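You operate a simulated robot arm through the tools that you are given. There is no shell and no other tool.

You are at the controls of a simulated robot arm. One attempt, no reset.

JOB
Clamp the box wall and tap both lengths of edge trim home.
Fine: clamp first and leave it clamped; use the trim mallet and put it back. Set down upright: trim mallet.

It is judged by the outcome, as a careful person would: the job done as asked, and still so three seconds after it is handed in. It fails if anything else is knocked over, pushed out of place, dropped, spilled or broken.

ROBOT AND FRAMES
A 7-joint arm with a two-finger parallel gripper, fixed in place. Base frame: the origin is on the floor under the middle of its stand, x ahead of it, y to its left, z up. Units: mm, degrees, N and s.
It reaches about 1247 mm from its shoulder. Its first joint turns from -132.0 to 132.0 degrees. Payload 3.91 kg.
The tool frame sits at the grasp point between the pads (the TCP): z along the fingers, y along the line on which they close. The tips reach 30 mm beyond it. Largest opening 110 mm; finger width 20, thickness 10; the body of the gripper, 48 by 112 mm, starts 55 mm behind the TCP.
Orientation is that of the tool frame in the base frame, as [roll, pitch, yaw] about the fixed x, y, z axes, in that order (R = Rz(yaw) Ry(pitch) Rx(roll)). With the fingers straight down and closing along the base's y, the tool's x points along the base's -x, its y along +y and its z along -z.

CONTROLS
- The arm moves only by the tool play_rows. Its argument "motion" is a list of rows, each a list of 3 entries, a list of its own where there are three numbers: the shift along the tool's x, y, z in units of 20 mm (1.0 is 20 mm), then the turn, a rotation vector about the tool's x, y, z in units of 5 degrees (1.0 is 5 degrees), then the finger opening in mm, from 0 to 110. In form: [[[x, y, z], [rx, ry, rz], fingers], ...]. A call has 1 to 20 rows; each row shifts and turns the commanded pose from where the row before left it, along the tool's axes as they then stand. A call with a number of a shift or a turn outside -1 to 1 is refused whole. A row lasts 0.2 s, in which the tool goes at most 50 mm and 8.6 degrees; a call with a longer step from one row to the next is refused whole, and so is a gripper value outside its range. Where a pose cannot be reached the arm comes as near as it can. A force on the tool above 90 N (or 10 N above the force at the start of the call, whichever is more), or a blocked arm, ends the call early, and 0.2 s more pass. Each finger travels about 108 mm/s and halts on what it meets, pressing with about 21 N; the grip force reading is that of the motor and also rises with nothing between the fingers. The clock runs only during rows and for 0.2 s after the last one: add rows that do not move to give the fingers time. The reply holds the time, the measured pose of the TCP, the force on the tool along the base axes, the opening and the grip force, in the units named above and with some noise, with the torque about the TCP (base axes, N m) and any sound that the robot's microphone picked up.
- Cameras (640 x 400 px; columns grow to the right, rows downward): "scene" is fixed at [50.1, 648.5, 1494.9]; the picture's right is [-0.38, -0.92, 0.00], its down [-0.46, 0.19, -0.87] and it looks along [0.80, -0.33, -0.50] (base axes); focal length 374 px, centre (320, 200). "wrist" rides on the gripper at [72, 17, -103] in the tool frame; the picture's right is [-0.23, 0.97, 0.00], its down [-0.76, -0.18, -0.62] and it looks along [-0.61, -0.14, 0.78] (tool axes); focal length 222 px, centre (320, 200). There is no depth. A picture from a camera that has moved, and an enlarged one, comes with that camera's place and axes in the base frame and with its lens.
- snapshot(camera): a new picture of that camera. No time passes.
- close_up(camera, box): a new picture of the part [left, top, right, bottom] of that camera's present view, enlarged. No time passes.
- hand_in(): hands the job in; it is judged then, once.

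Places have to be worked out from the pictures, the camera data and where the tool is seen. Open the gripper and draw the arm clear of the work before you hand the job in, unless the task says otherwise.

The tools are called after "Emit:" by a JSON object that holds its "name" and its "arguments". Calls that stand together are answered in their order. play_rows: Moves the arm, as the interface text tells. Its arguments: {"type":"object","properties":{"motion":{"type":"array"}},"required":["motion"]} The other tools are called the same way: snapshot (camera) takes a picture; close_up (camera, box) takes an enlarged picture of a part of a camera's view; hand_in () hands the job in.

At the start:

```text
time: 0.0
tool_pos: [613.7, 305.2, 1162.3]
tool_rot: [-180.0, 0.0, -180.0]
contact_force: [0.6, 0.5, 0.1]
wrist_torque: [0.0, 0.02, -0.03]
width: 110.0
finger_force: 0.1
```

scene: 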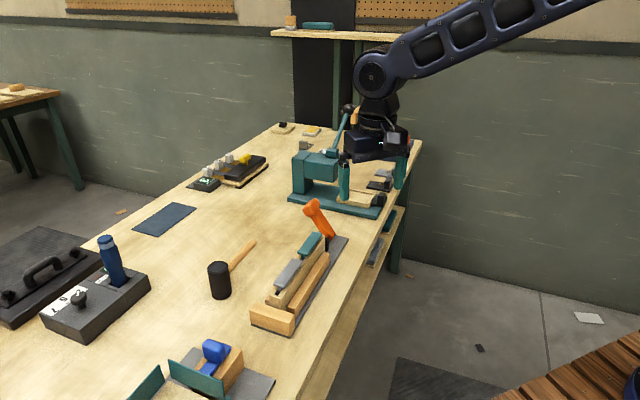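
wrist: 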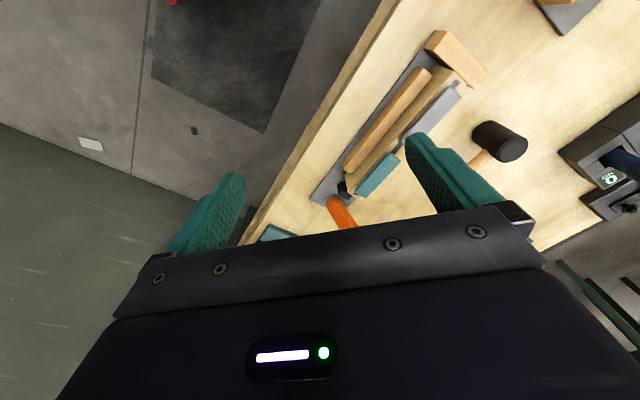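

I'll begin by looking closely at the work area before moving anything.

Emit:
{"name": "close_up", "arguments": {"camera": "scene", "box": [180, 180, 380, 340]}}

Emit:
{"name": "close_up", "arguments": {"camera": "wrist", "box": [290, 10, 550, 240]}}

Emit:
{"name": "close_up", "arguments": {"camera": "scene", "box": [0, 220, 320, 400]}}

Emit:
{"name": "close_up", "arguments": {"camera": "scene", "box": [180, 100, 430, 240]}}

```text
2.50 times, centred on (280, 260) of scene
camera zoom: at [50.1, 648.5, 1494.9], right [-0.38, -0.92, 0.0], down [-0.46, 0.19, -0.87], along [0.8, -0.33, -0.5], focal length 934 px, centre (420, 50)
```

zoom: 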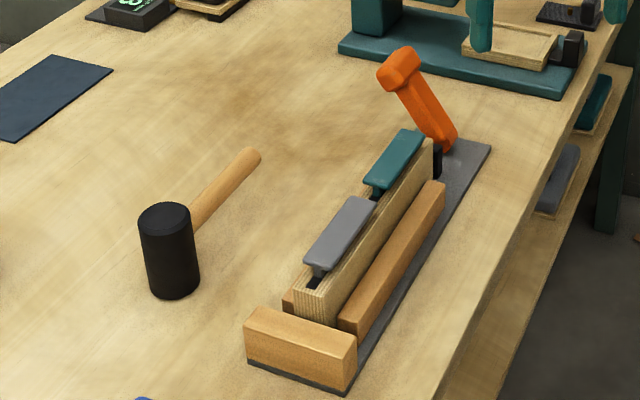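

```text
1.74 times, centred on (420, 125) of wrist
camera zoom: at [541.5, 321.9, 1265.6], right [0.23, 0.97, 0.0], down [0.76, -0.18, 0.62], along [0.61, -0.14, -0.78], focal length 386 px, centre (146, 330)
```

zoom: 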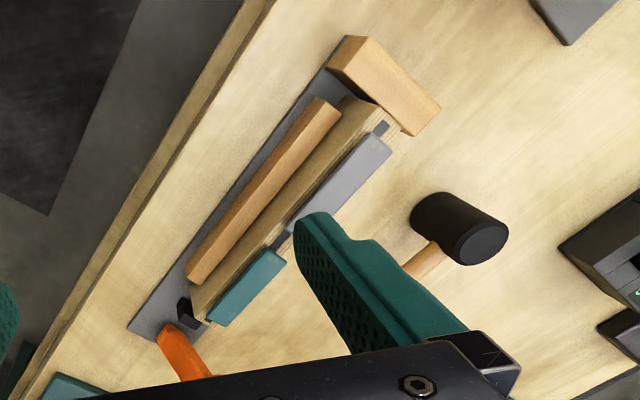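

```text
2.00 times, centred on (160, 310) of scene
camera zoom: at [50.1, 648.5, 1494.9], right [-0.38, -0.92, 0.0], down [-0.46, 0.19, -0.87], along [0.8, -0.33, -0.5], focal length 747 px, centre (640, -20)
```

zoom: 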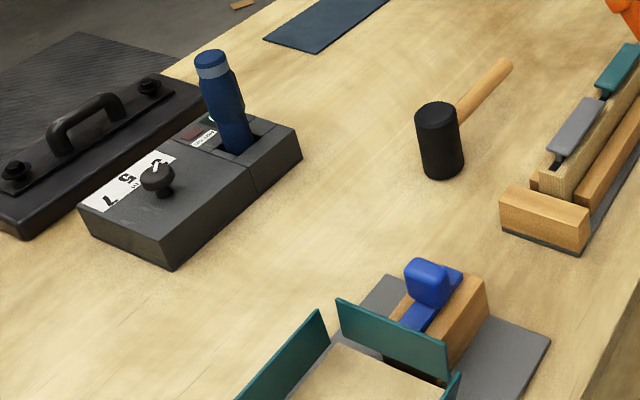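

```text
2.56 times, centred on (305, 170) of scene
camera zoom: at [50.1, 648.5, 1494.9], right [-0.38, -0.92, 0.0], down [-0.46, 0.19, -0.87], along [0.8, -0.33, -0.5], focal length 956 px, centre (358, 277)
```

zoom: 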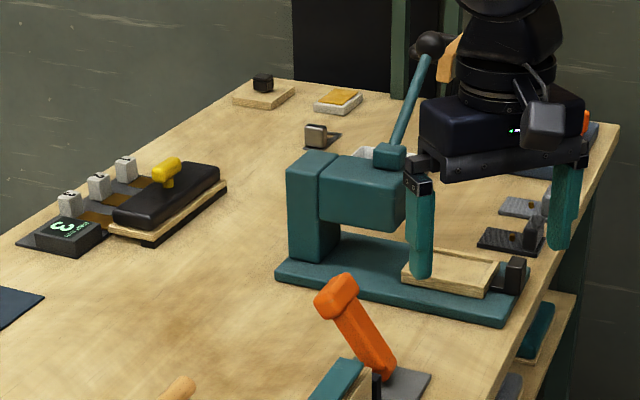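

The mallet head top triangulates to about (786, 607, 912). The fixture runs diagonally from about (630, 524) to (870, 279), with the orange lever at its far end. I'll back the tool off so the wrist camera sees the lever and trims without the gripper in the way.

Emit:
{"name": "play_rows", "arguments": {"motion": [[[1, 0, 0], [0, 0, 0], 110], [[1, 0, 0], [0, 0, 0], 110], [[1, 0, 0], [0, 0, 0], 110], [[1, 0, 0], [0, 0, 0], 110], [[1, 0, 0], [0, 0, 0], 110], [[1, 0, 0], [0, 0, 0], 110], [[1, 0, 0], [0, 0, 0], 110], [[1, 0, 0], [0, 0, 0], 110]]}}

```text
time: 1.8
tool_pos: [454.2, 306.9, 1161.1]
tool_rot: [-180.0, 0.0, -180.0]
contact_force: [0.6, -0.7, 0.5]
wrist_torque: [0.0, 0.02, 0.01]
width: 110.0
finger_force: 0.0
```

The tool is at about (454, 307, 1161); next I'll look from here with both cameras.

Emit:
{"name": "snapshot", "arguments": {"camera": "wrist"}}

Emit:
{"name": "snapshot", "arguments": {"camera": "scene"}}

Emit:
{"name": "close_up", "arguments": {"camera": "wrist", "box": [300, 60, 500, 190]}}

Emit:
{"name": "close_up", "arguments": {"camera": "scene", "box": [240, 190, 360, 270]}}

```text
taken
camera wrist: at [381.9, 322.4, 1264.8], right [0.23, 0.97, 0.0], down [0.76, -0.18, 0.62], along [0.61, -0.14, -0.78], focal length 222 px, centre (320, 200)
```

wrist: 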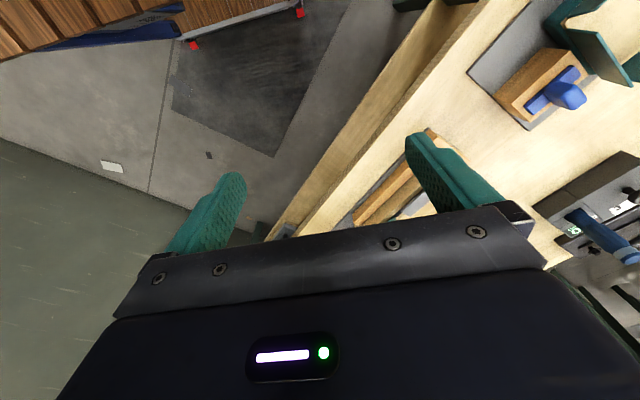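

```text
taken
```

scene: 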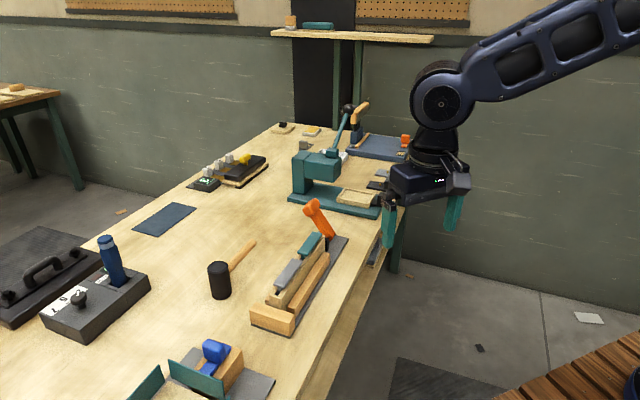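

```text
3.08 times, centred on (400, 125) of wrist
camera zoom: at [381.9, 322.4, 1264.8], right [0.23, 0.97, 0.0], down [0.76, -0.18, 0.62], along [0.61, -0.14, -0.78], focal length 684 px, centre (74, 431)
```

zoom: 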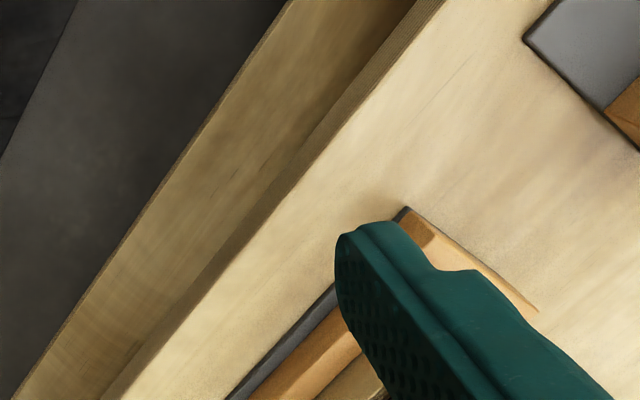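

```text
5.00 times, centred on (300, 230) of scene
camera zoom: at [50.1, 648.5, 1494.9], right [-0.38, -0.92, 0.0], down [-0.46, 0.19, -0.87], along [0.8, -0.33, -0.5], focal length 1868 px, centre (420, 50)
```

zoom: 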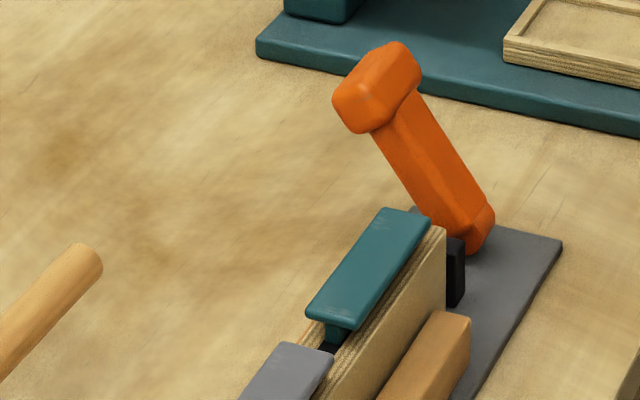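

The wrist image runs the other way: larger x sits lower in the picture. I need to go forward instead to bring the lever into the clear upper half.

Emit:
{"name": "play_rows", "arguments": {"motion": [[[-1, 0, 0], [0, 0, 0], 110], [[-1, 0, 0], [0, 0, 0], 110], [[-1, 0, 0], [0, 0, 0], 110], [[-1, 0, 0], [0, 0, 0], 110], [[-1, 0, 0], [0, 0, 0], 110], [[-1, 0, 0], [0, 0, 0], 110], [[-1, 0, 0], [0, 0, 0], 110], [[-1, 0, 0], [0, 0, 0], 110], [[-1, 0, 0], [0, 0, 0], 110], [[-1, 0, 0], [0, 0, 0], 110], [[-1, 0, 0], [0, 0, 0], 110], [[-1, 0, 0], [0, 0, 0], 110], [[-1, 0, 0], [0, 0, 0], 110], [[-1, 0, 0], [0, 0, 0], 110]]}}

Emit:
{"name": "snapshot", "arguments": {"camera": "wrist"}}

Emit:
{"name": "close_up", "arguments": {"camera": "wrist", "box": [220, 50, 420, 190]}}

```text
time: 4.8
tool_pos: [734.9, 306.7, 1163.0]
tool_rot: [-179.9, 0.0, -180.0]
contact_force: [0.1, 0.6, -0.1]
wrist_torque: [-0.02, -0.02, 0.05]
width: 110.0
finger_force: 0.2
```

```text
taken
camera wrist: at [661.9, 321.9, 1265.9], right [0.23, 0.97, 0.0], down [0.76, -0.18, 0.62], along [0.61, -0.14, -0.78], focal length 222 px, centre (320, 200)
```

wrist: 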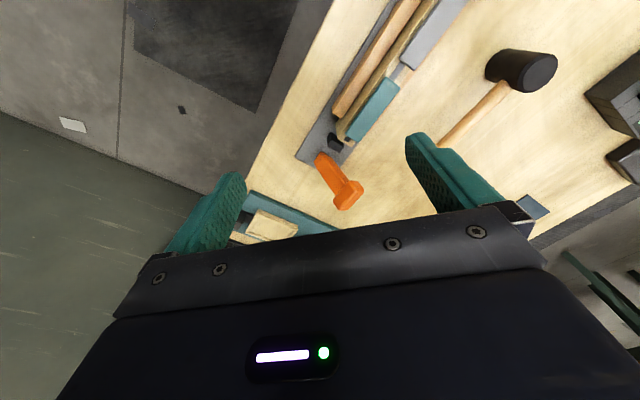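

```text
2.86 times, centred on (320, 120) of wrist
camera zoom: at [661.9, 321.9, 1265.9], right [0.23, 0.97, 0.0], down [0.76, -0.18, 0.62], along [0.61, -0.14, -0.78], focal length 635 px, centre (320, 429)
```

zoom: 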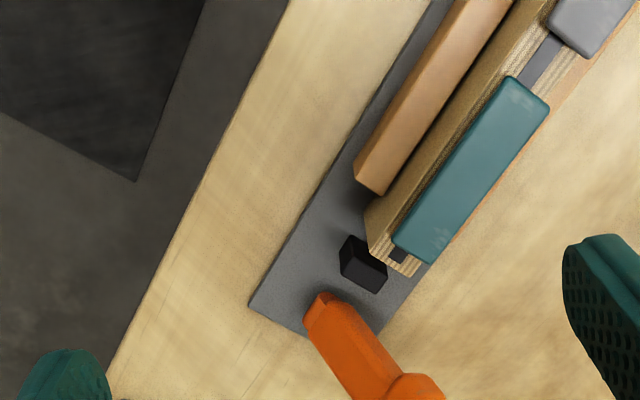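

The lever's T-handle triangulates to about (925, 316, 929), with its base near (860, 280, 860). I'll go closer with the tips staying above the lever, to read how the clamp works.

Emit:
{"name": "play_rows", "arguments": {"motion": [[[-0.9, 0, 0.7], [0, 0, 0], 110], [[-0.9, 0, 0.7], [0, 0, 0], 110], [[-0.9, 0, 0.7], [0, 0, 0], 110], [[-0.9, 0, 0.7], [0, 0, 0], 110], [[-0.9, 0, 0.7], [0, 0, 0], 110], [[-0.9, 0, 0.7], [0, 0, 0], 110], [[-0.9, 0, 0.7], [0, 0, 0], 110], [[-0.9, 0, 0.7], [0, 0, 0], 110]]}}

Emit:
{"name": "snapshot", "arguments": {"camera": "wrist"}}

Emit:
{"name": "close_up", "arguments": {"camera": "wrist", "box": [240, 60, 440, 200]}}

Emit:
{"name": "snapshot", "arguments": {"camera": "scene"}}

```text
time: 6.6
tool_pos: [878.5, 305.1, 1049.7]
tool_rot: [-180.0, 0.0, 180.0]
contact_force: [-0.1, 1.0, -0.7]
wrist_torque: [-0.03, -0.01, -0.02]
width: 110.1
finger_force: 0.0
```

```text
taken
camera wrist: at [805.5, 321.7, 1154.1], right [0.23, 0.97, 0.0], down [0.76, -0.18, 0.62], along [0.61, -0.14, -0.78], focal length 222 px, centre (320, 200)
```

wrist: 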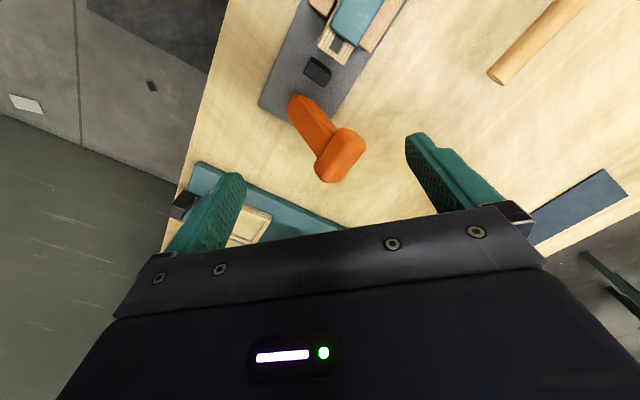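

```text
2.86 times, centred on (340, 130) of wrist
camera zoom: at [805.5, 321.7, 1154.1], right [0.23, 0.97, 0.0], down [0.76, -0.18, 0.62], along [0.61, -0.14, -0.78], focal length 635 px, centre (263, 400)
```

zoom: 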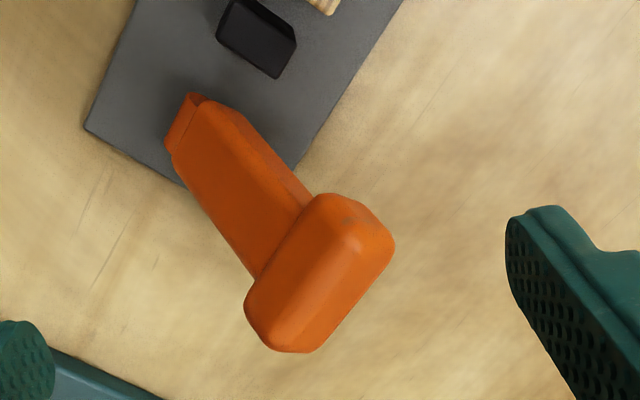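

```text
taken
```

scene: 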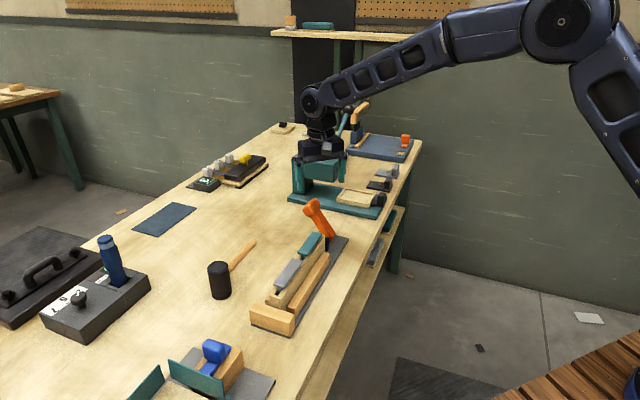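

The T-handle's crossbar runs parallel to the fixture, and the lever leans about 40° square to it, toward +x+y. I'll zoom in on the hinge, jaw and wall end from both cameras.

Emit:
{"name": "close_up", "arguments": {"camera": "scene", "box": [295, 190, 355, 250]}}

Emit:
{"name": "close_up", "arguments": {"camera": "wrist", "box": [250, 0, 410, 120]}}

Emit:
{"name": "close_up", "arguments": {"camera": "scene", "box": [245, 225, 345, 340]}}

```text
6.67 times, centred on (325, 220) of scene
camera zoom: at [50.1, 648.5, 1494.9], right [-0.38, -0.92, 0.0], down [-0.46, 0.19, -0.87], along [0.8, -0.33, -0.5], focal length 2491 px, centre (287, 67)
```

zoom: 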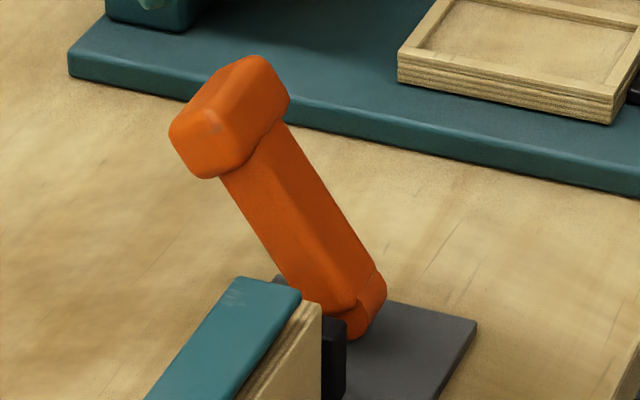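

```text
3.33 times, centred on (330, 60) of wrist
camera zoom: at [805.5, 321.7, 1154.1], right [0.23, 0.97, 0.0], down [0.76, -0.18, 0.62], along [0.61, -0.14, -0.78], focal length 740 px, centre (287, 667)
```

zoom: 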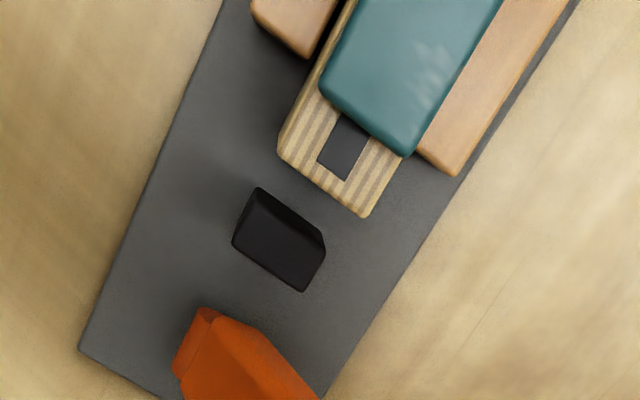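

```text
3.48 times, centred on (295, 282) of scene
camera zoom: at [50.1, 648.5, 1494.9], right [-0.38, -0.92, 0.0], down [-0.46, 0.19, -0.87], along [0.8, -0.33, -0.5], focal length 1300 px, centre (407, -87)
```

zoom: 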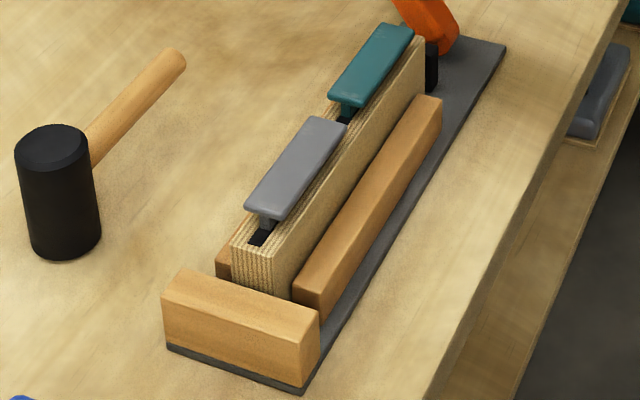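

The jaw sits just off the wall end, so the wall is unclamped. I'll centre the tool over the T-handle, well above it, and yaw it so the fingers straddle the T along the lever's swing direction.

Emit:
{"name": "play_rows", "arguments": {"motion": [[[-0.76, 0.2, 0], [0, 0, 0], 110], [[-0.76, 0.2, 0], [0, 0, 0], 110], [[-0.76, 0.2, 0], [0, 0, 0], 110], [[0, 0, 0], [0, 0, 0.912], 110], [[0, 0, 0], [0, 0, 0.912], 110], [[0, 0, 0], [0, 0, 0.912], 110], [[0, 0, 0], [0, 0, 0.912], 110], [[0, 0, 0], [0, 0, 0.912], 110], [[0, 0, 0], [0, 0, 0.912], 110], [[0, 0, 0], [0, 0, 0.912], 110], [[0, 0, 0], [0, 0, 0.912], 110], [[0, 0, 0], [0, 0, 0.912], 110], [[0, 0, 0], [0, 0, 0.912], 110]]}}

Emit:
{"name": "snapshot", "arguments": {"camera": "wrist"}}

Emit:
{"name": "close_up", "arguments": {"camera": "wrist", "box": [220, 60, 420, 200]}}

```text
time: 9.4
tool_pos: [923.3, 317.6, 1049.8]
tool_rot: [180.0, 0.1, 134.4]
contact_force: [-0.2, -0.9, -0.9]
wrist_torque: [-0.01, -0.03, 0.0]
width: 109.9
finger_force: 0.1
```

```text
taken
camera wrist: at [885.0, 380.6, 1153.5], right [0.86, 0.52, 0.0], down [0.41, -0.67, 0.62], along [0.32, -0.53, -0.78], focal length 222 px, centre (320, 200)
```

wrist: 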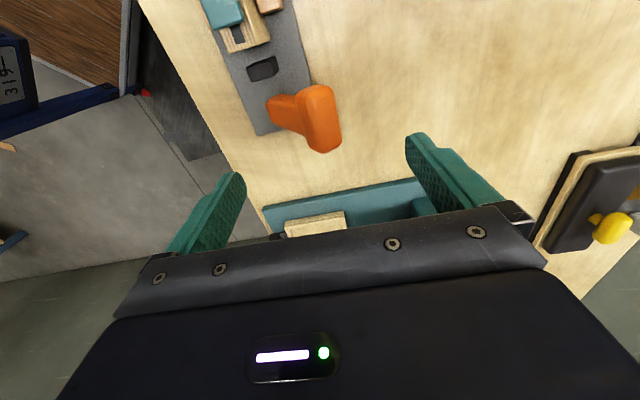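

```text
2.86 times, centred on (320, 130) of wrist
camera zoom: at [885.0, 380.6, 1153.5], right [0.86, 0.52, 0.0], down [0.41, -0.67, 0.62], along [0.32, -0.53, -0.78], focal length 635 px, centre (320, 400)
```

zoom: 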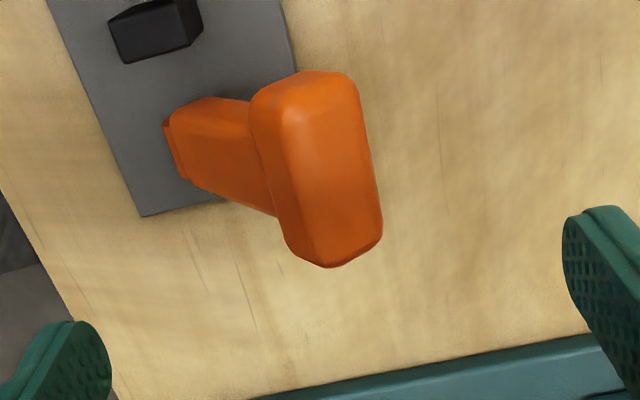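

The T measures about 60 × 35 mm and sits centred between the fingers' lines. I'll descend to straddle it, with the TCP at about z 935.

Emit:
{"name": "play_rows", "arguments": {"motion": [[[0, 0, 0.95], [0, 0, 0], 110], [[0, 0, 0.95], [0, 0, 0], 110], [[0, 0, 0.95], [0, 0, 0], 110], [[0, 0, 0.95], [0, 0, 0], 110], [[0, 0, 0.95], [0, 0, 0], 110], [[0, 0, 0.95], [0, 0, 0], 110]]}}

Emit:
{"name": "snapshot", "arguments": {"camera": "wrist"}}

Emit:
{"name": "close_up", "arguments": {"camera": "scene", "box": [260, 150, 380, 250]}}

```text
time: 10.8
tool_pos: [923.7, 318.0, 935.2]
tool_rot: [179.9, -0.1, 134.4]
contact_force: [0.2, -0.1, 0.6]
wrist_torque: [0.0, 0.0, -0.03]
width: 110.0
finger_force: 0.1
```

```text
taken
camera wrist: at [885.2, 379.8, 1039.3], right [0.85, 0.52, 0.0], down [0.41, -0.67, 0.62], along [0.32, -0.53, -0.78], focal length 222 px, centre (320, 200)
```

wrist: 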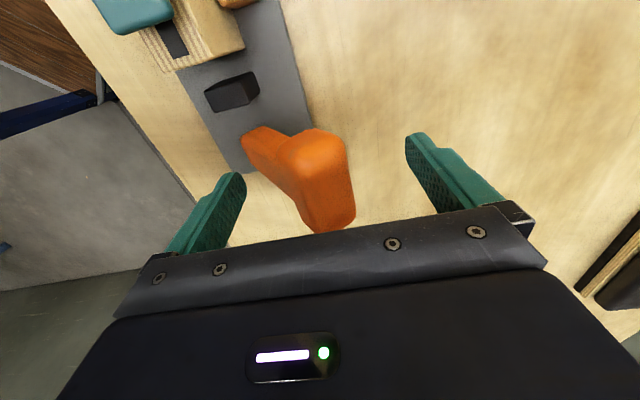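

```text
4.00 times, centred on (320, 200) of scene
camera zoom: at [50.1, 648.5, 1494.9], right [-0.38, -0.92, 0.0], down [-0.46, 0.19, -0.87], along [0.8, -0.33, -0.5], focal length 1494 px, centre (320, 200)
```

zoom: 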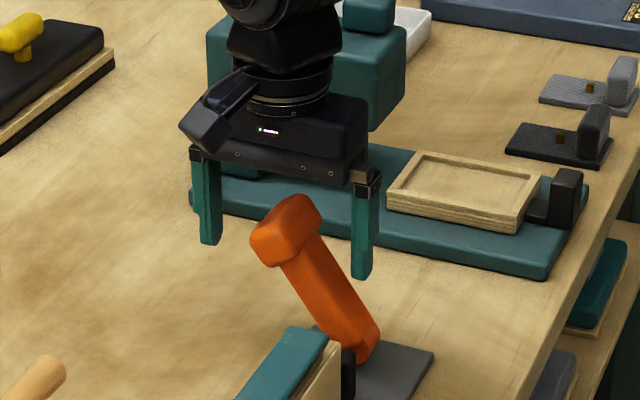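

The T is caged between the fingers. I'll narrow the cage and nudge the lever toward −n, over the top, in small steps to learn whether it moves freely that way.

Emit:
{"name": "play_rows", "arguments": {"motion": [[[0, 0, 0], [0, 0, 0], 70], [[0, 0, 0], [0, 0, 0], 70], [[0, -0.4, -0.1], [0, 0, 0], 70], [[0, -0.4, -0.15], [0, 0, 0], 70], [[0, -0.4, -0.15], [0, 0, 0], 70], [[0, -0.4, -0.15], [0, 0, 0], 70]]}}

Emit:
{"name": "snapshot", "arguments": {"camera": "wrist"}}

Emit:
{"name": "close_up", "arguments": {"camera": "scene", "box": [260, 150, 380, 250]}}

```text
time: 12.2
tool_pos: [901.6, 296.5, 946.5]
tool_rot: [-179.9, 0.0, 134.3]
contact_force: [4.6, 3.2, 3.1]
wrist_torque: [0.11, -0.1, 0.05]
width: 72.8
finger_force: 3.2
```

```text
taken
camera wrist: at [862.2, 358.5, 1050.7], right [0.85, 0.52, 0.0], down [0.41, -0.67, 0.62], along [0.32, -0.53, -0.78], focal length 222 px, centre (320, 200)
```

wrist: 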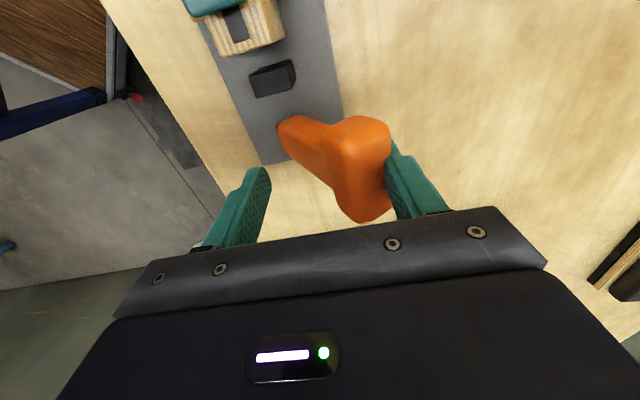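

```text
4.00 times, centred on (320, 200) of scene
camera zoom: at [50.1, 648.5, 1494.9], right [-0.38, -0.92, 0.0], down [-0.46, 0.19, -0.87], along [0.8, -0.33, -0.5], focal length 1494 px, centre (320, 200)
```

zoom: 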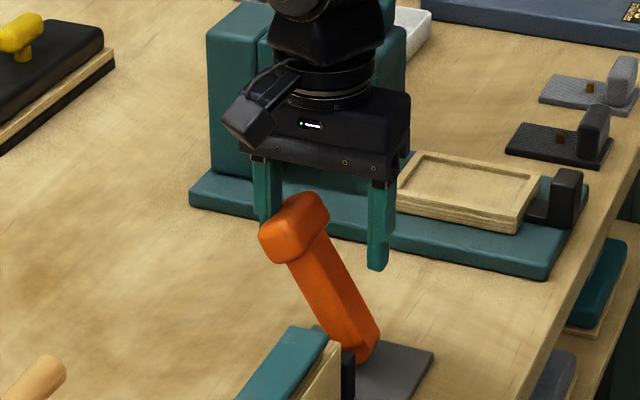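

The lever moves with only about 6 N of push, so −n is a live direction. I'll continue over the top, rising slightly to follow the arc.

Emit:
{"name": "play_rows", "arguments": {"motion": [[[0, -0.5, -0.12], [0, 0, 0], 70], [[0, -0.5, -0.1], [0, 0, 0], 70], [[0, -0.5, -0.1], [0, 0, 0], 70], [[0, -0.5, -0.08], [0, 0, 0], 70], [[0, -0.5, -0.05], [0, 0, 0], 70], [[0, -0.5, -0.05], [0, 0, 0], 70]]}}

Emit:
{"name": "snapshot", "arguments": {"camera": "wrist"}}

Emit:
{"name": "close_up", "arguments": {"camera": "scene", "box": [260, 150, 380, 250]}}

```text
time: 13.6
tool_pos: [858.1, 253.6, 957.5]
tool_rot: [-180.0, 0.0, 134.3]
contact_force: [-0.3, 0.9, -0.3]
wrist_torque: [-0.05, 0.01, -0.01]
width: 70.1
finger_force: 0.1
```

```text
taken
camera wrist: at [819.6, 316.1, 1060.5], right [0.85, 0.52, 0.0], down [0.41, -0.67, 0.62], along [0.32, -0.53, -0.78], focal length 222 px, centre (320, 200)
```

wrist: 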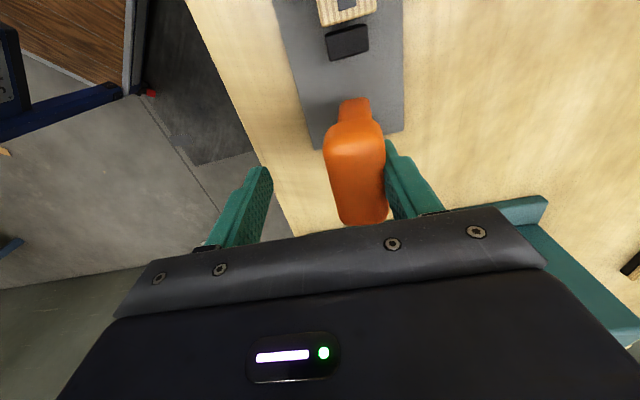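

```text
4.00 times, centred on (320, 200) of scene
camera zoom: at [50.1, 648.5, 1494.9], right [-0.38, -0.92, 0.0], down [-0.46, 0.19, -0.87], along [0.8, -0.33, -0.5], focal length 1494 px, centre (320, 200)
```

zoom: 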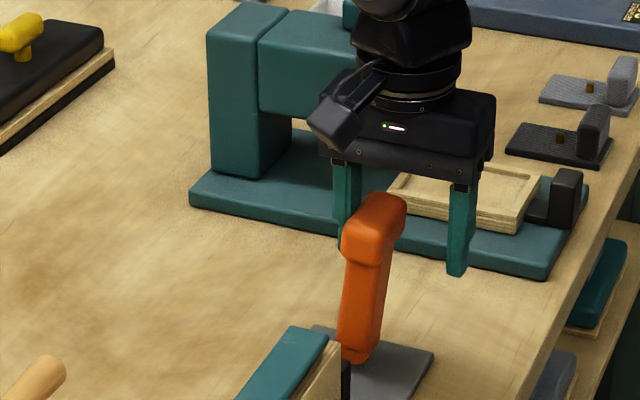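

The lever stands near vertical with no resistance. I'll carry on past centre, lowering slightly to follow it down the other side.

Emit:
{"name": "play_rows", "arguments": {"motion": [[[0, -0.5, 0.0], [0, 0, 0], 70], [[0, -0.5, 0.03], [0, 0, 0], 70], [[0, -0.5, 0.06], [0, 0, 0], 70], [[0, -0.5, 0.09], [0, 0, 0], 70], [[0, -0.5, 0.12], [0, 0, 0], 70]]}}

Emit:
{"name": "snapshot", "arguments": {"camera": "wrist"}}

Emit:
{"name": "close_up", "arguments": {"camera": "scene", "box": [260, 150, 380, 250]}}

```text
time: 14.8
tool_pos: [824.4, 220.3, 951.6]
tool_rot: [179.8, 0.1, 134.4]
contact_force: [13.7, 12.3, 8.0]
wrist_torque: [0.56, -0.66, -0.01]
width: 79.2
finger_force: 9.1
```

```text
taken
camera wrist: at [784.4, 282.4, 1055.9], right [0.85, 0.52, 0.0], down [0.4, -0.67, 0.62], along [0.33, -0.53, -0.78], focal length 222 px, centre (320, 200)
```

wrist: 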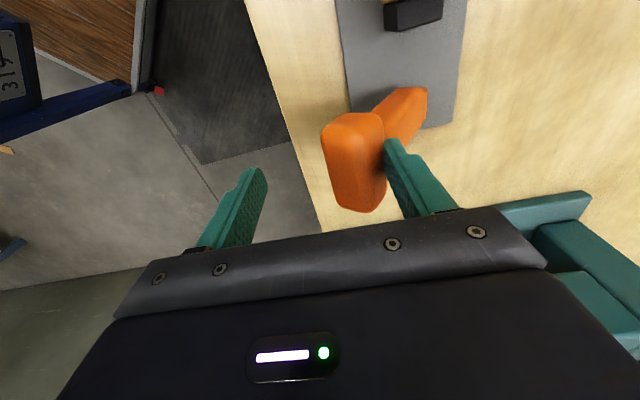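

```text
4.00 times, centred on (320, 200) of scene
camera zoom: at [50.1, 648.5, 1494.9], right [-0.38, -0.92, 0.0], down [-0.46, 0.19, -0.87], along [0.8, -0.33, -0.5], focal length 1494 px, centre (320, 200)
```

zoom: 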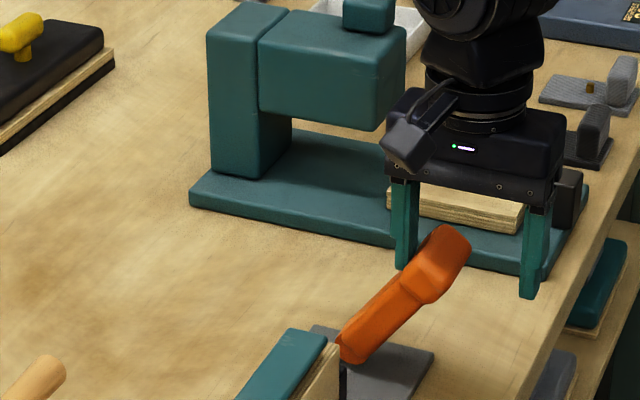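

The lever has gone over to the other side and now resists with about 18 N. I'll back the finger off a little and check whether the lever stays and whether the jaw has closed on the wall.

Emit:
{"name": "play_rows", "arguments": {"motion": [[[0, 0.5, 0], [0, 0, 0], 70], [[0, 0.1, 0], [0, 0, 0], 90], [[0, 0, 0], [0, 0, 0], 110], [[0, 0, -0.8], [0, 0, 0], 110], [[0, 0, -1], [0, 0, 0], 110], [[0, 0, -1], [0, 0, 0], 110], [[0, 0, -1], [0, 0, 0], 110], [[0, 0, -1], [0, 0, 0], 110]]}}

Emit:
{"name": "snapshot", "arguments": {"camera": "wrist"}}

Emit:
{"name": "close_up", "arguments": {"camera": "scene", "box": [280, 190, 360, 260]}}

```text
time: 16.6
tool_pos: [831.5, 225.9, 1047.1]
tool_rot: [-179.9, 0.0, 134.4]
contact_force: [0.1, 1.1, -0.4]
wrist_torque: [0.01, 0.01, 0.01]
width: 109.7
finger_force: 0.0
```

```text
taken
camera wrist: at [792.6, 289.3, 1150.4], right [0.85, 0.52, 0.0], down [0.41, -0.67, 0.62], along [0.32, -0.53, -0.78], focal length 222 px, centre (320, 200)
```

wrist: 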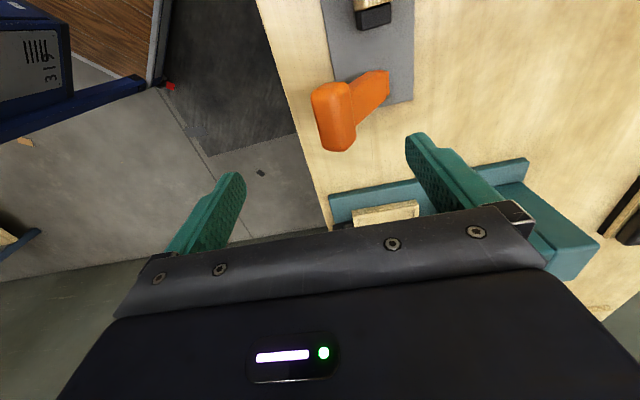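

```text
5.71 times, centred on (320, 225) of scene
camera zoom: at [50.1, 648.5, 1494.9], right [-0.38, -0.92, 0.0], down [-0.46, 0.19, -0.87], along [0.8, -0.33, -0.5], focal length 2135 px, centre (320, 57)
```

zoom: 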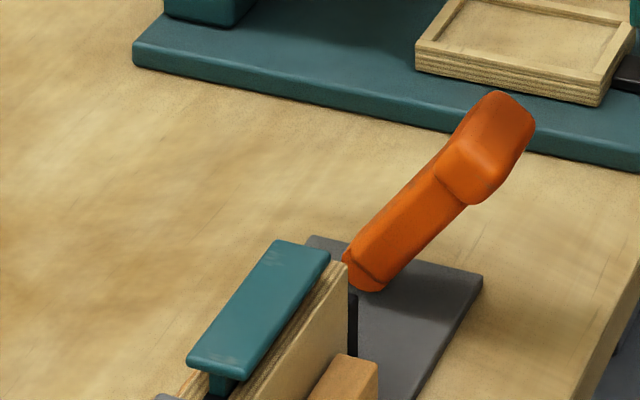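

The lever stayed over and the jaw now appears to touch the wall end. I'll move back along the fixture to verify the clamping and inspect the trims from above.

Emit:
{"name": "play_rows", "arguments": {"motion": [[[0, 0.5, -0.5], [0, 0, 0], 110], [[0, 1, -0.5], [0, 0, 0], 110], [[0, 1, 0], [0, 0, 0], 110], [[-0.5, 0, 0], [0, 0, 0], 110]]}}

Emit:
{"name": "snapshot", "arguments": {"camera": "wrist"}}

Emit:
{"name": "close_up", "arguments": {"camera": "scene", "box": [240, 220, 350, 340]}}

```text
time: 17.6
tool_pos: [873.1, 255.6, 1067.0]
tool_rot: [180.0, 0.0, 134.3]
contact_force: [0.2, 0.7, -0.1]
wrist_torque: [0.02, -0.02, 0.05]
width: 110.0
finger_force: 0.1
```

```text
taken
camera wrist: at [834.8, 317.4, 1170.9], right [0.85, 0.52, 0.0], down [0.41, -0.67, 0.62], along [0.32, -0.53, -0.78], focal length 222 px, centre (320, 200)
```

wrist: 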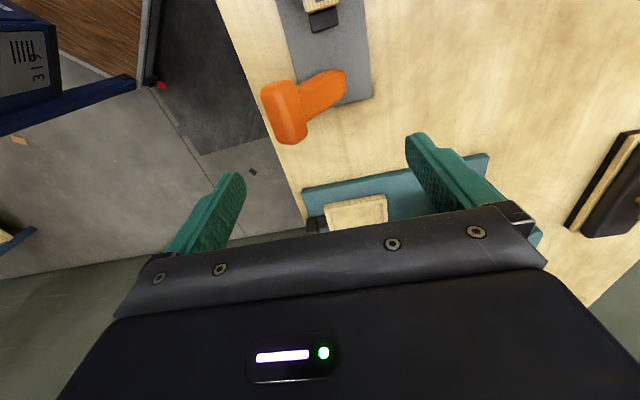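

```text
3.33 times, centred on (295, 280) of scene
camera zoom: at [50.1, 648.5, 1494.9], right [-0.38, -0.92, 0.0], down [-0.46, 0.19, -0.87], along [0.8, -0.33, -0.5], focal length 1245 px, centre (403, -67)
```

zoom: 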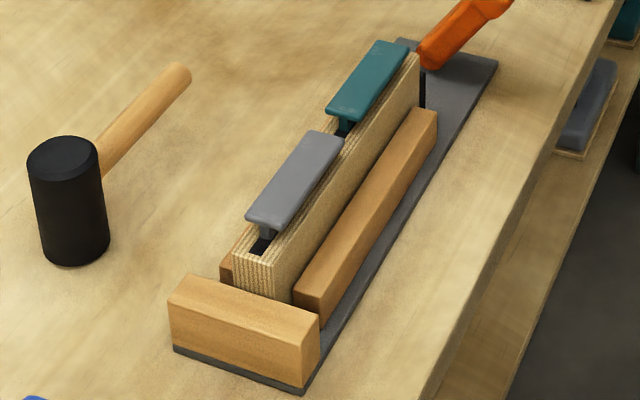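

The jaw is now against the wall end. I'll move back over the wall to get a clear look at the jaw contact, both trims and the end stop.

Emit:
{"name": "play_rows", "arguments": {"motion": [[[1, 0, 0], [0, 0, 0], 110], [[1, 0, 0], [0, 0, 0], 110], [[1, 0, 0], [0, 0, 0], 110], [[1, 0, 0], [0, 0, 0], 110], [[1, 0, 0], [0, 0, 0], 110]]}}

Emit:
{"name": "snapshot", "arguments": {"camera": "wrist"}}

Emit:
{"name": "close_up", "arguments": {"camera": "wrist", "box": [210, 0, 410, 140]}}

```text
time: 18.8
tool_pos: [804.1, 325.6, 1066.5]
tool_rot: [180.0, 0.0, 134.4]
contact_force: [0.0, -0.8, -0.4]
wrist_torque: [-0.02, 0.02, 0.06]
width: 110.1
finger_force: 0.0
```

```text
taken
camera wrist: at [765.1, 389.0, 1170.3], right [0.85, 0.52, 0.0], down [0.41, -0.67, 0.62], along [0.32, -0.53, -0.78], focal length 222 px, centre (320, 200)
```

wrist: 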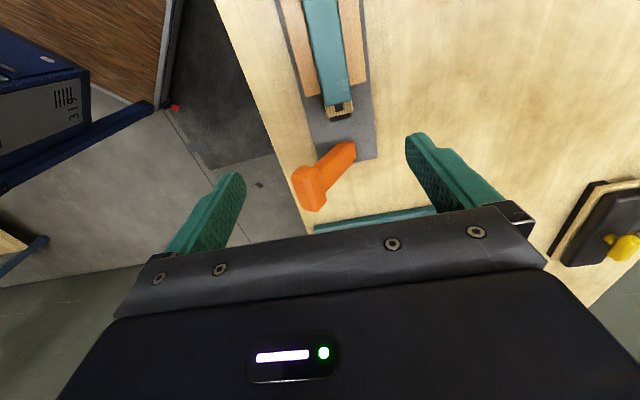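

```text
2.86 times, centred on (310, 70) of wrist
camera zoom: at [765.1, 389.0, 1170.3], right [0.85, 0.52, 0.0], down [0.41, -0.67, 0.62], along [0.32, -0.53, -0.78], focal length 635 px, centre (349, 571)
```

zoom: 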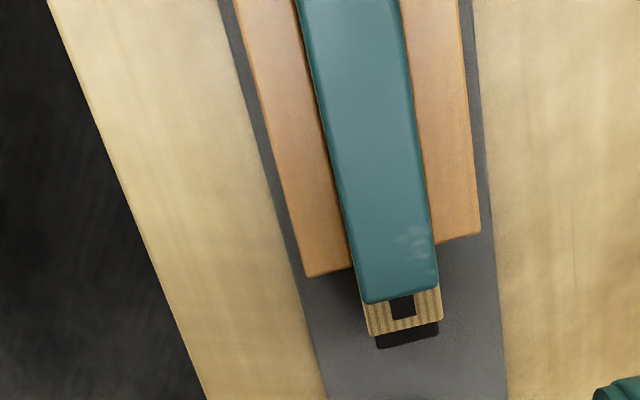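

The jaw is flush against the wall end. I'll move farther back along the fixture to see the end stop and the full length of both trims.

Emit:
{"name": "play_rows", "arguments": {"motion": [[[1, 0, 0], [0, 0, 0], 110], [[1, 0, 0], [0, 0, 0], 110], [[1, 0, 0], [0, 0, 0], 110], [[1, 0, 0], [0, 0, 0], 110], [[1, 0, 0], [0, 0, 0], 110], [[1, 0, 0], [0, 0, 0], 110], [[1, 0, 0], [0, 0, 0], 110], [[1, 0, 0], [0, 0, 0], 110], [[1, 0, 0], [0, 0, 0], 110], [[1, 0, 0], [0, 0, 0], 110]]}}

Emit:
{"name": "snapshot", "arguments": {"camera": "wrist"}}

Emit:
{"name": "close_up", "arguments": {"camera": "wrist", "box": [200, 0, 440, 170]}}

Emit:
{"name": "close_up", "arguments": {"camera": "wrist", "box": [380, 0, 640, 200]}}

```text
time: 21.0
tool_pos: [664.9, 469.0, 1065.9]
tool_rot: [179.9, 0.0, 134.4]
contact_force: [-1.1, -0.3, -0.2]
wrist_torque: [0.0, 0.0, -0.02]
width: 110.3
finger_force: 0.1
```

```text
taken
camera wrist: at [624.7, 531.1, 1170.4], right [0.86, 0.52, 0.0], down [0.41, -0.67, 0.62], along [0.32, -0.53, -0.78], focal length 222 px, centre (320, 200)
```

wrist: 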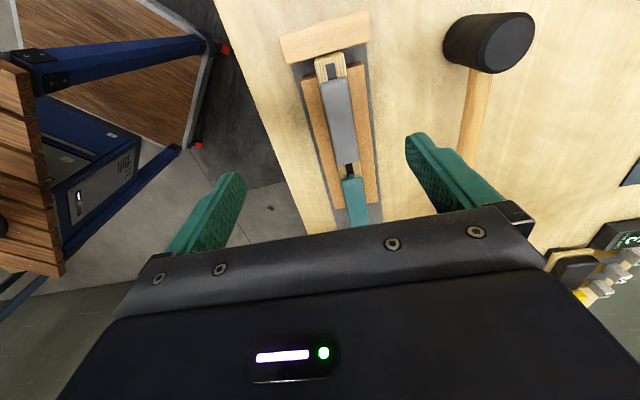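

```text
2.35 times, centred on (320, 85) of wrist
camera zoom: at [624.7, 531.1, 1170.4], right [0.86, 0.52, 0.0], down [0.41, -0.67, 0.62], along [0.32, -0.53, -0.78], focal length 523 px, centre (320, 471)
```

zoom: 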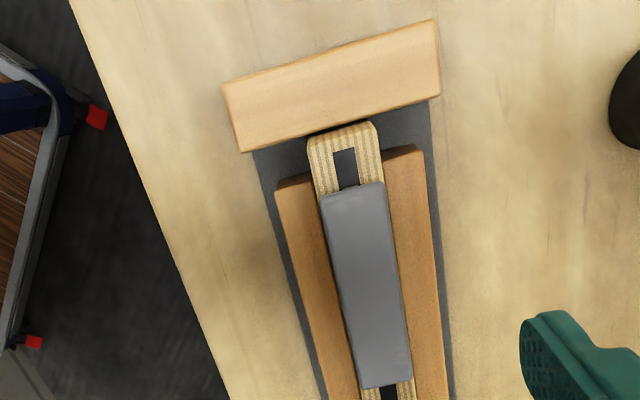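

```text
2.00 times, centred on (510, 100) of wrist
camera zoom: at [624.7, 531.1, 1170.4], right [0.86, 0.52, 0.0], down [0.41, -0.67, 0.62], along [0.32, -0.53, -0.78], focal length 444 px, centre (-60, 400)
```

zoom: 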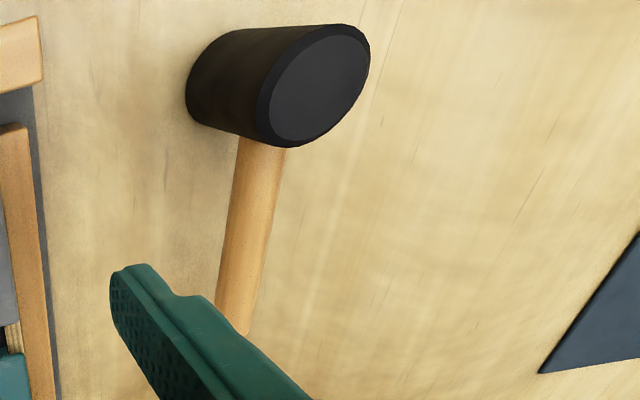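

The wall now bears on the end stop and the jaw, so it is clamped. I place the grey trim at about (696, 462) and the teal at about (783, 373), both with tops near z 911. The mallet head is at about (787, 609), spanning z 822–911 with a diameter near 52 mm. I'll move high above the head to refine its position.

Emit:
{"name": "play_rows", "arguments": {"motion": [[[0.073, 0.926, 0], [0, 0, 0], 110], [[0.073, 0.926, 0], [0, 0, 0], 110], [[0.073, 0.926, 0], [0, 0, 0], 110], [[0.073, 0.926, 0], [0, 0, 0], 110], [[0.073, 0.926, 0], [0, 0, 0], 110], [[0.073, 0.926, 0], [0, 0, 0], 110], [[0.073, 0.926, 0], [0, 0, 0], 110], [[0.073, 0.926, 0], [0, 0, 0], 110], [[0.073, 0.926, 0], [0, 0, 0], 110], [[0.073, 0.926, 0], [0, 0, 0], 110]]}}

Emit:
{"name": "snapshot", "arguments": {"camera": "wrist"}}

Emit:
{"name": "close_up", "arguments": {"camera": "wrist", "box": [220, 40, 440, 190]}}

Emit:
{"name": "snapshot", "arguments": {"camera": "scene"}}

```text
time: 23.2
tool_pos: [784.7, 609.6, 1067.1]
tool_rot: [-180.0, 0.0, 134.4]
contact_force: [-0.5, -0.2, 1.1]
wrist_torque: [0.03, -0.03, -0.02]
width: 110.1
finger_force: 0.0
```

```text
taken
camera wrist: at [745.9, 672.2, 1171.4], right [0.85, 0.52, 0.0], down [0.41, -0.67, 0.62], along [0.32, -0.53, -0.78], focal length 222 px, centre (320, 200)
```

wrist: 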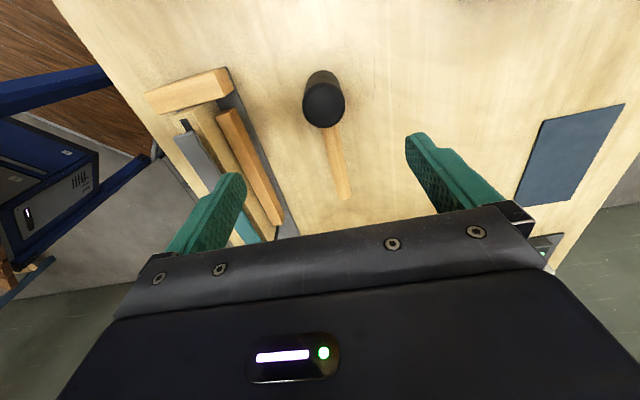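

```text
2.67 times, centred on (330, 115) of wrist
camera zoom: at [745.9, 672.2, 1171.4], right [0.85, 0.52, 0.0], down [0.41, -0.67, 0.62], along [0.32, -0.53, -0.78], focal length 592 px, centre (293, 427)
```

zoom: 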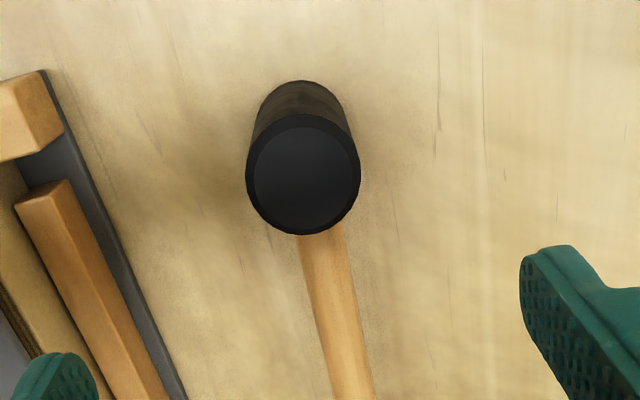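

```text
taken
```

scene: 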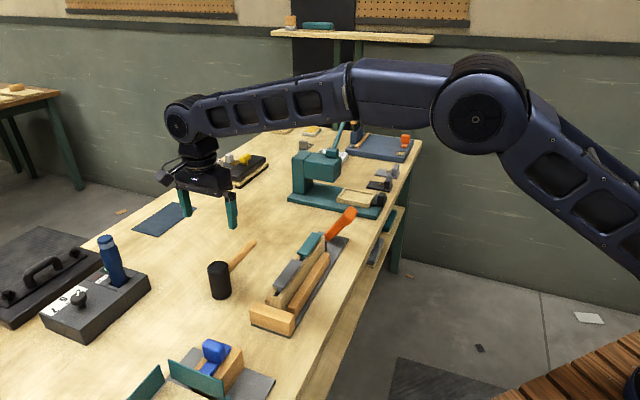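

The head centre refines to about (787.4, 612.5), 4 mm off along the closing line, and the handle lies parallel to the fixture. Gripping the head itself will transmit taps straight down, so I'll centre over it and descend around it.

Emit:
{"name": "play_rows", "arguments": {"motion": [[[0, 0.195, 0], [0, 0, 0], 110], [[0, 0, 1], [0, 0, 0], 110], [[0, 0, 1], [0, 0, 0], 110], [[0, 0, 1], [0, 0, 0], 110], [[0, 0, 1], [0, 0, 0], 110], [[0, 0, 1], [0, 0, 0], 110], [[0, 0, 1], [0, 0, 0], 110], [[0, 0, 1], [0, 0, 0], 110]]}}

Emit:
{"name": "snapshot", "arguments": {"camera": "wrist"}}

Emit:
{"name": "close_up", "arguments": {"camera": "scene", "box": [150, 150, 310, 310]}}

```text
time: 25.0
tool_pos: [788.2, 611.1, 925.8]
tool_rot: [180.0, 0.0, 134.4]
contact_force: [1.0, -0.1, 0.8]
wrist_torque: [-0.02, -0.03, 0.01]
width: 110.3
finger_force: 0.1
```

```text
taken
camera wrist: at [749.5, 674.2, 1030.4], right [0.85, 0.52, 0.0], down [0.41, -0.67, 0.62], along [0.32, -0.53, -0.78], focal length 222 px, centre (320, 200)
```

wrist: 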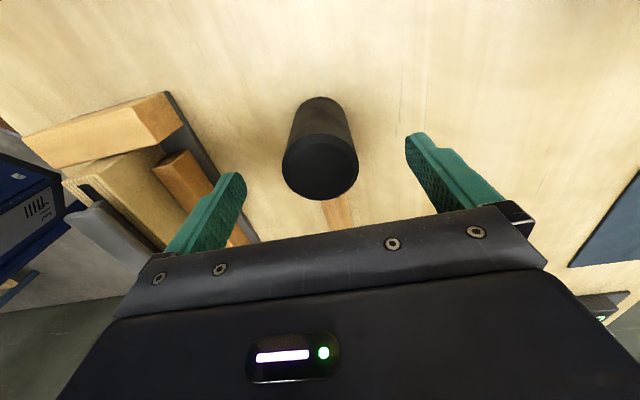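

```text
2.50 times, centred on (230, 230) of scene
camera zoom: at [50.1, 648.5, 1494.9], right [-0.38, -0.92, 0.0], down [-0.46, 0.19, -0.87], along [0.8, -0.33, -0.5], focal length 934 px, centre (545, 125)
```

zoom: 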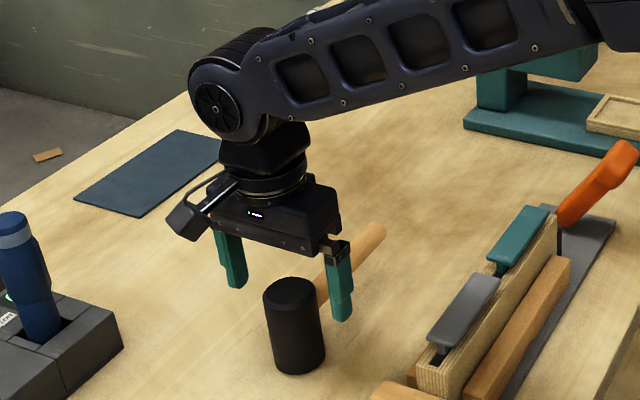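

From two views the head top is nearer z 905, and the tool is centred on it within about 1 mm. I'll descend the rest of the way, leaving margin above the table, then close on the head.

Emit:
{"name": "play_rows", "arguments": {"motion": [[[0, 0, 1], [0, 0, 0], 110], [[0, 0, 1], [0, 0, 0], 110], [[0, 0, 0.7], [0, 0, 0], 110], [[0, 0, 0.5], [0, 0, 0], 110], [[0, 0, 0], [0, 0, 0], 110]]}}

Emit:
{"name": "snapshot", "arguments": {"camera": "wrist"}}

Emit:
{"name": "close_up", "arguments": {"camera": "scene", "box": [150, 190, 310, 310]}}

```text
time: 26.2
tool_pos: [788.4, 612.6, 862.4]
tool_rot: [-180.0, 0.0, 134.5]
contact_force: [0.6, -0.2, -0.2]
wrist_torque: [0.02, -0.01, 0.01]
width: 110.1
finger_force: 0.0
```

```text
taken
camera wrist: at [749.4, 674.8, 966.3], right [0.85, 0.52, 0.0], down [0.41, -0.67, 0.62], along [0.32, -0.53, -0.78], focal length 222 px, centre (320, 200)
```

wrist: 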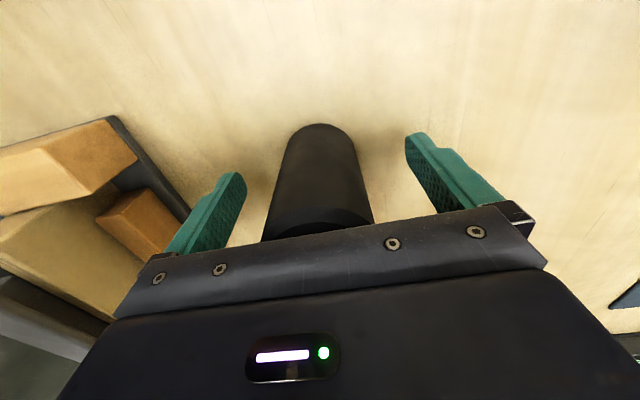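

```text
3.33 times, centred on (230, 250) of scene
camera zoom: at [50.1, 648.5, 1494.9], right [-0.38, -0.92, 0.0], down [-0.46, 0.19, -0.87], along [0.8, -0.33, -0.5], focal length 1245 px, centre (620, 33)
```

zoom: 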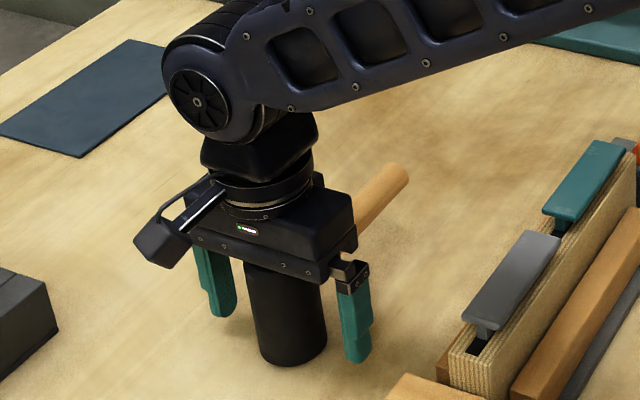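

The head is centred between the fingers and sits under the palm. I'll close on it.

Emit:
{"name": "play_rows", "arguments": {"motion": [[[0, 0, 0], [0, 0, 0], 80], [[0, 0, 0], [0, 0, 0], 20], [[0, 0, 0], [0, 0, 0], 20], [[0, 0, 0], [0, 0, 0], 20], [[0, 0, 0], [0, 0, 0], 20]]}}

Emit:
{"name": "snapshot", "arguments": {"camera": "wrist"}}

Emit:
{"name": "close_up", "arguments": {"camera": "scene", "box": [150, 190, 310, 310]}}

```text
time: 27.4
tool_pos: [788.8, 612.5, 862.7]
tool_rot: [-180.0, 0.0, 134.4]
contact_force: [-1.2, -1.6, 0.2]
wrist_torque: [0.02, 0.07, -0.02]
width: 49.8
finger_force: 21.4
```

```text
taken
camera wrist: at [749.4, 674.8, 966.4], right [0.85, 0.52, 0.0], down [0.41, -0.67, 0.62], along [0.32, -0.53, -0.78], focal length 222 px, centre (320, 200)
```

wrist: 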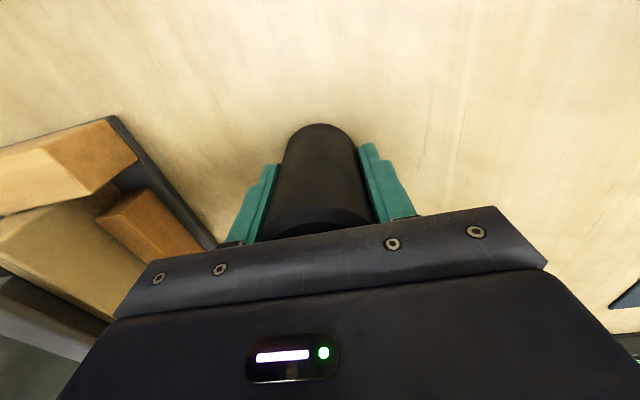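

```text
3.33 times, centred on (230, 250) of scene
camera zoom: at [50.1, 648.5, 1494.9], right [-0.38, -0.92, 0.0], down [-0.46, 0.19, -0.87], along [0.8, -0.33, -0.5], focal length 1245 px, centre (620, 33)
```

zoom: 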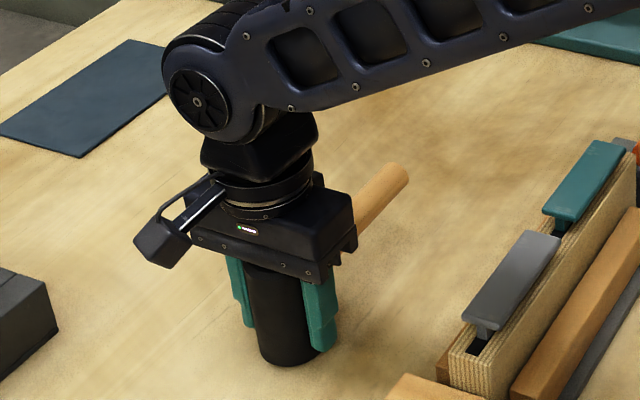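

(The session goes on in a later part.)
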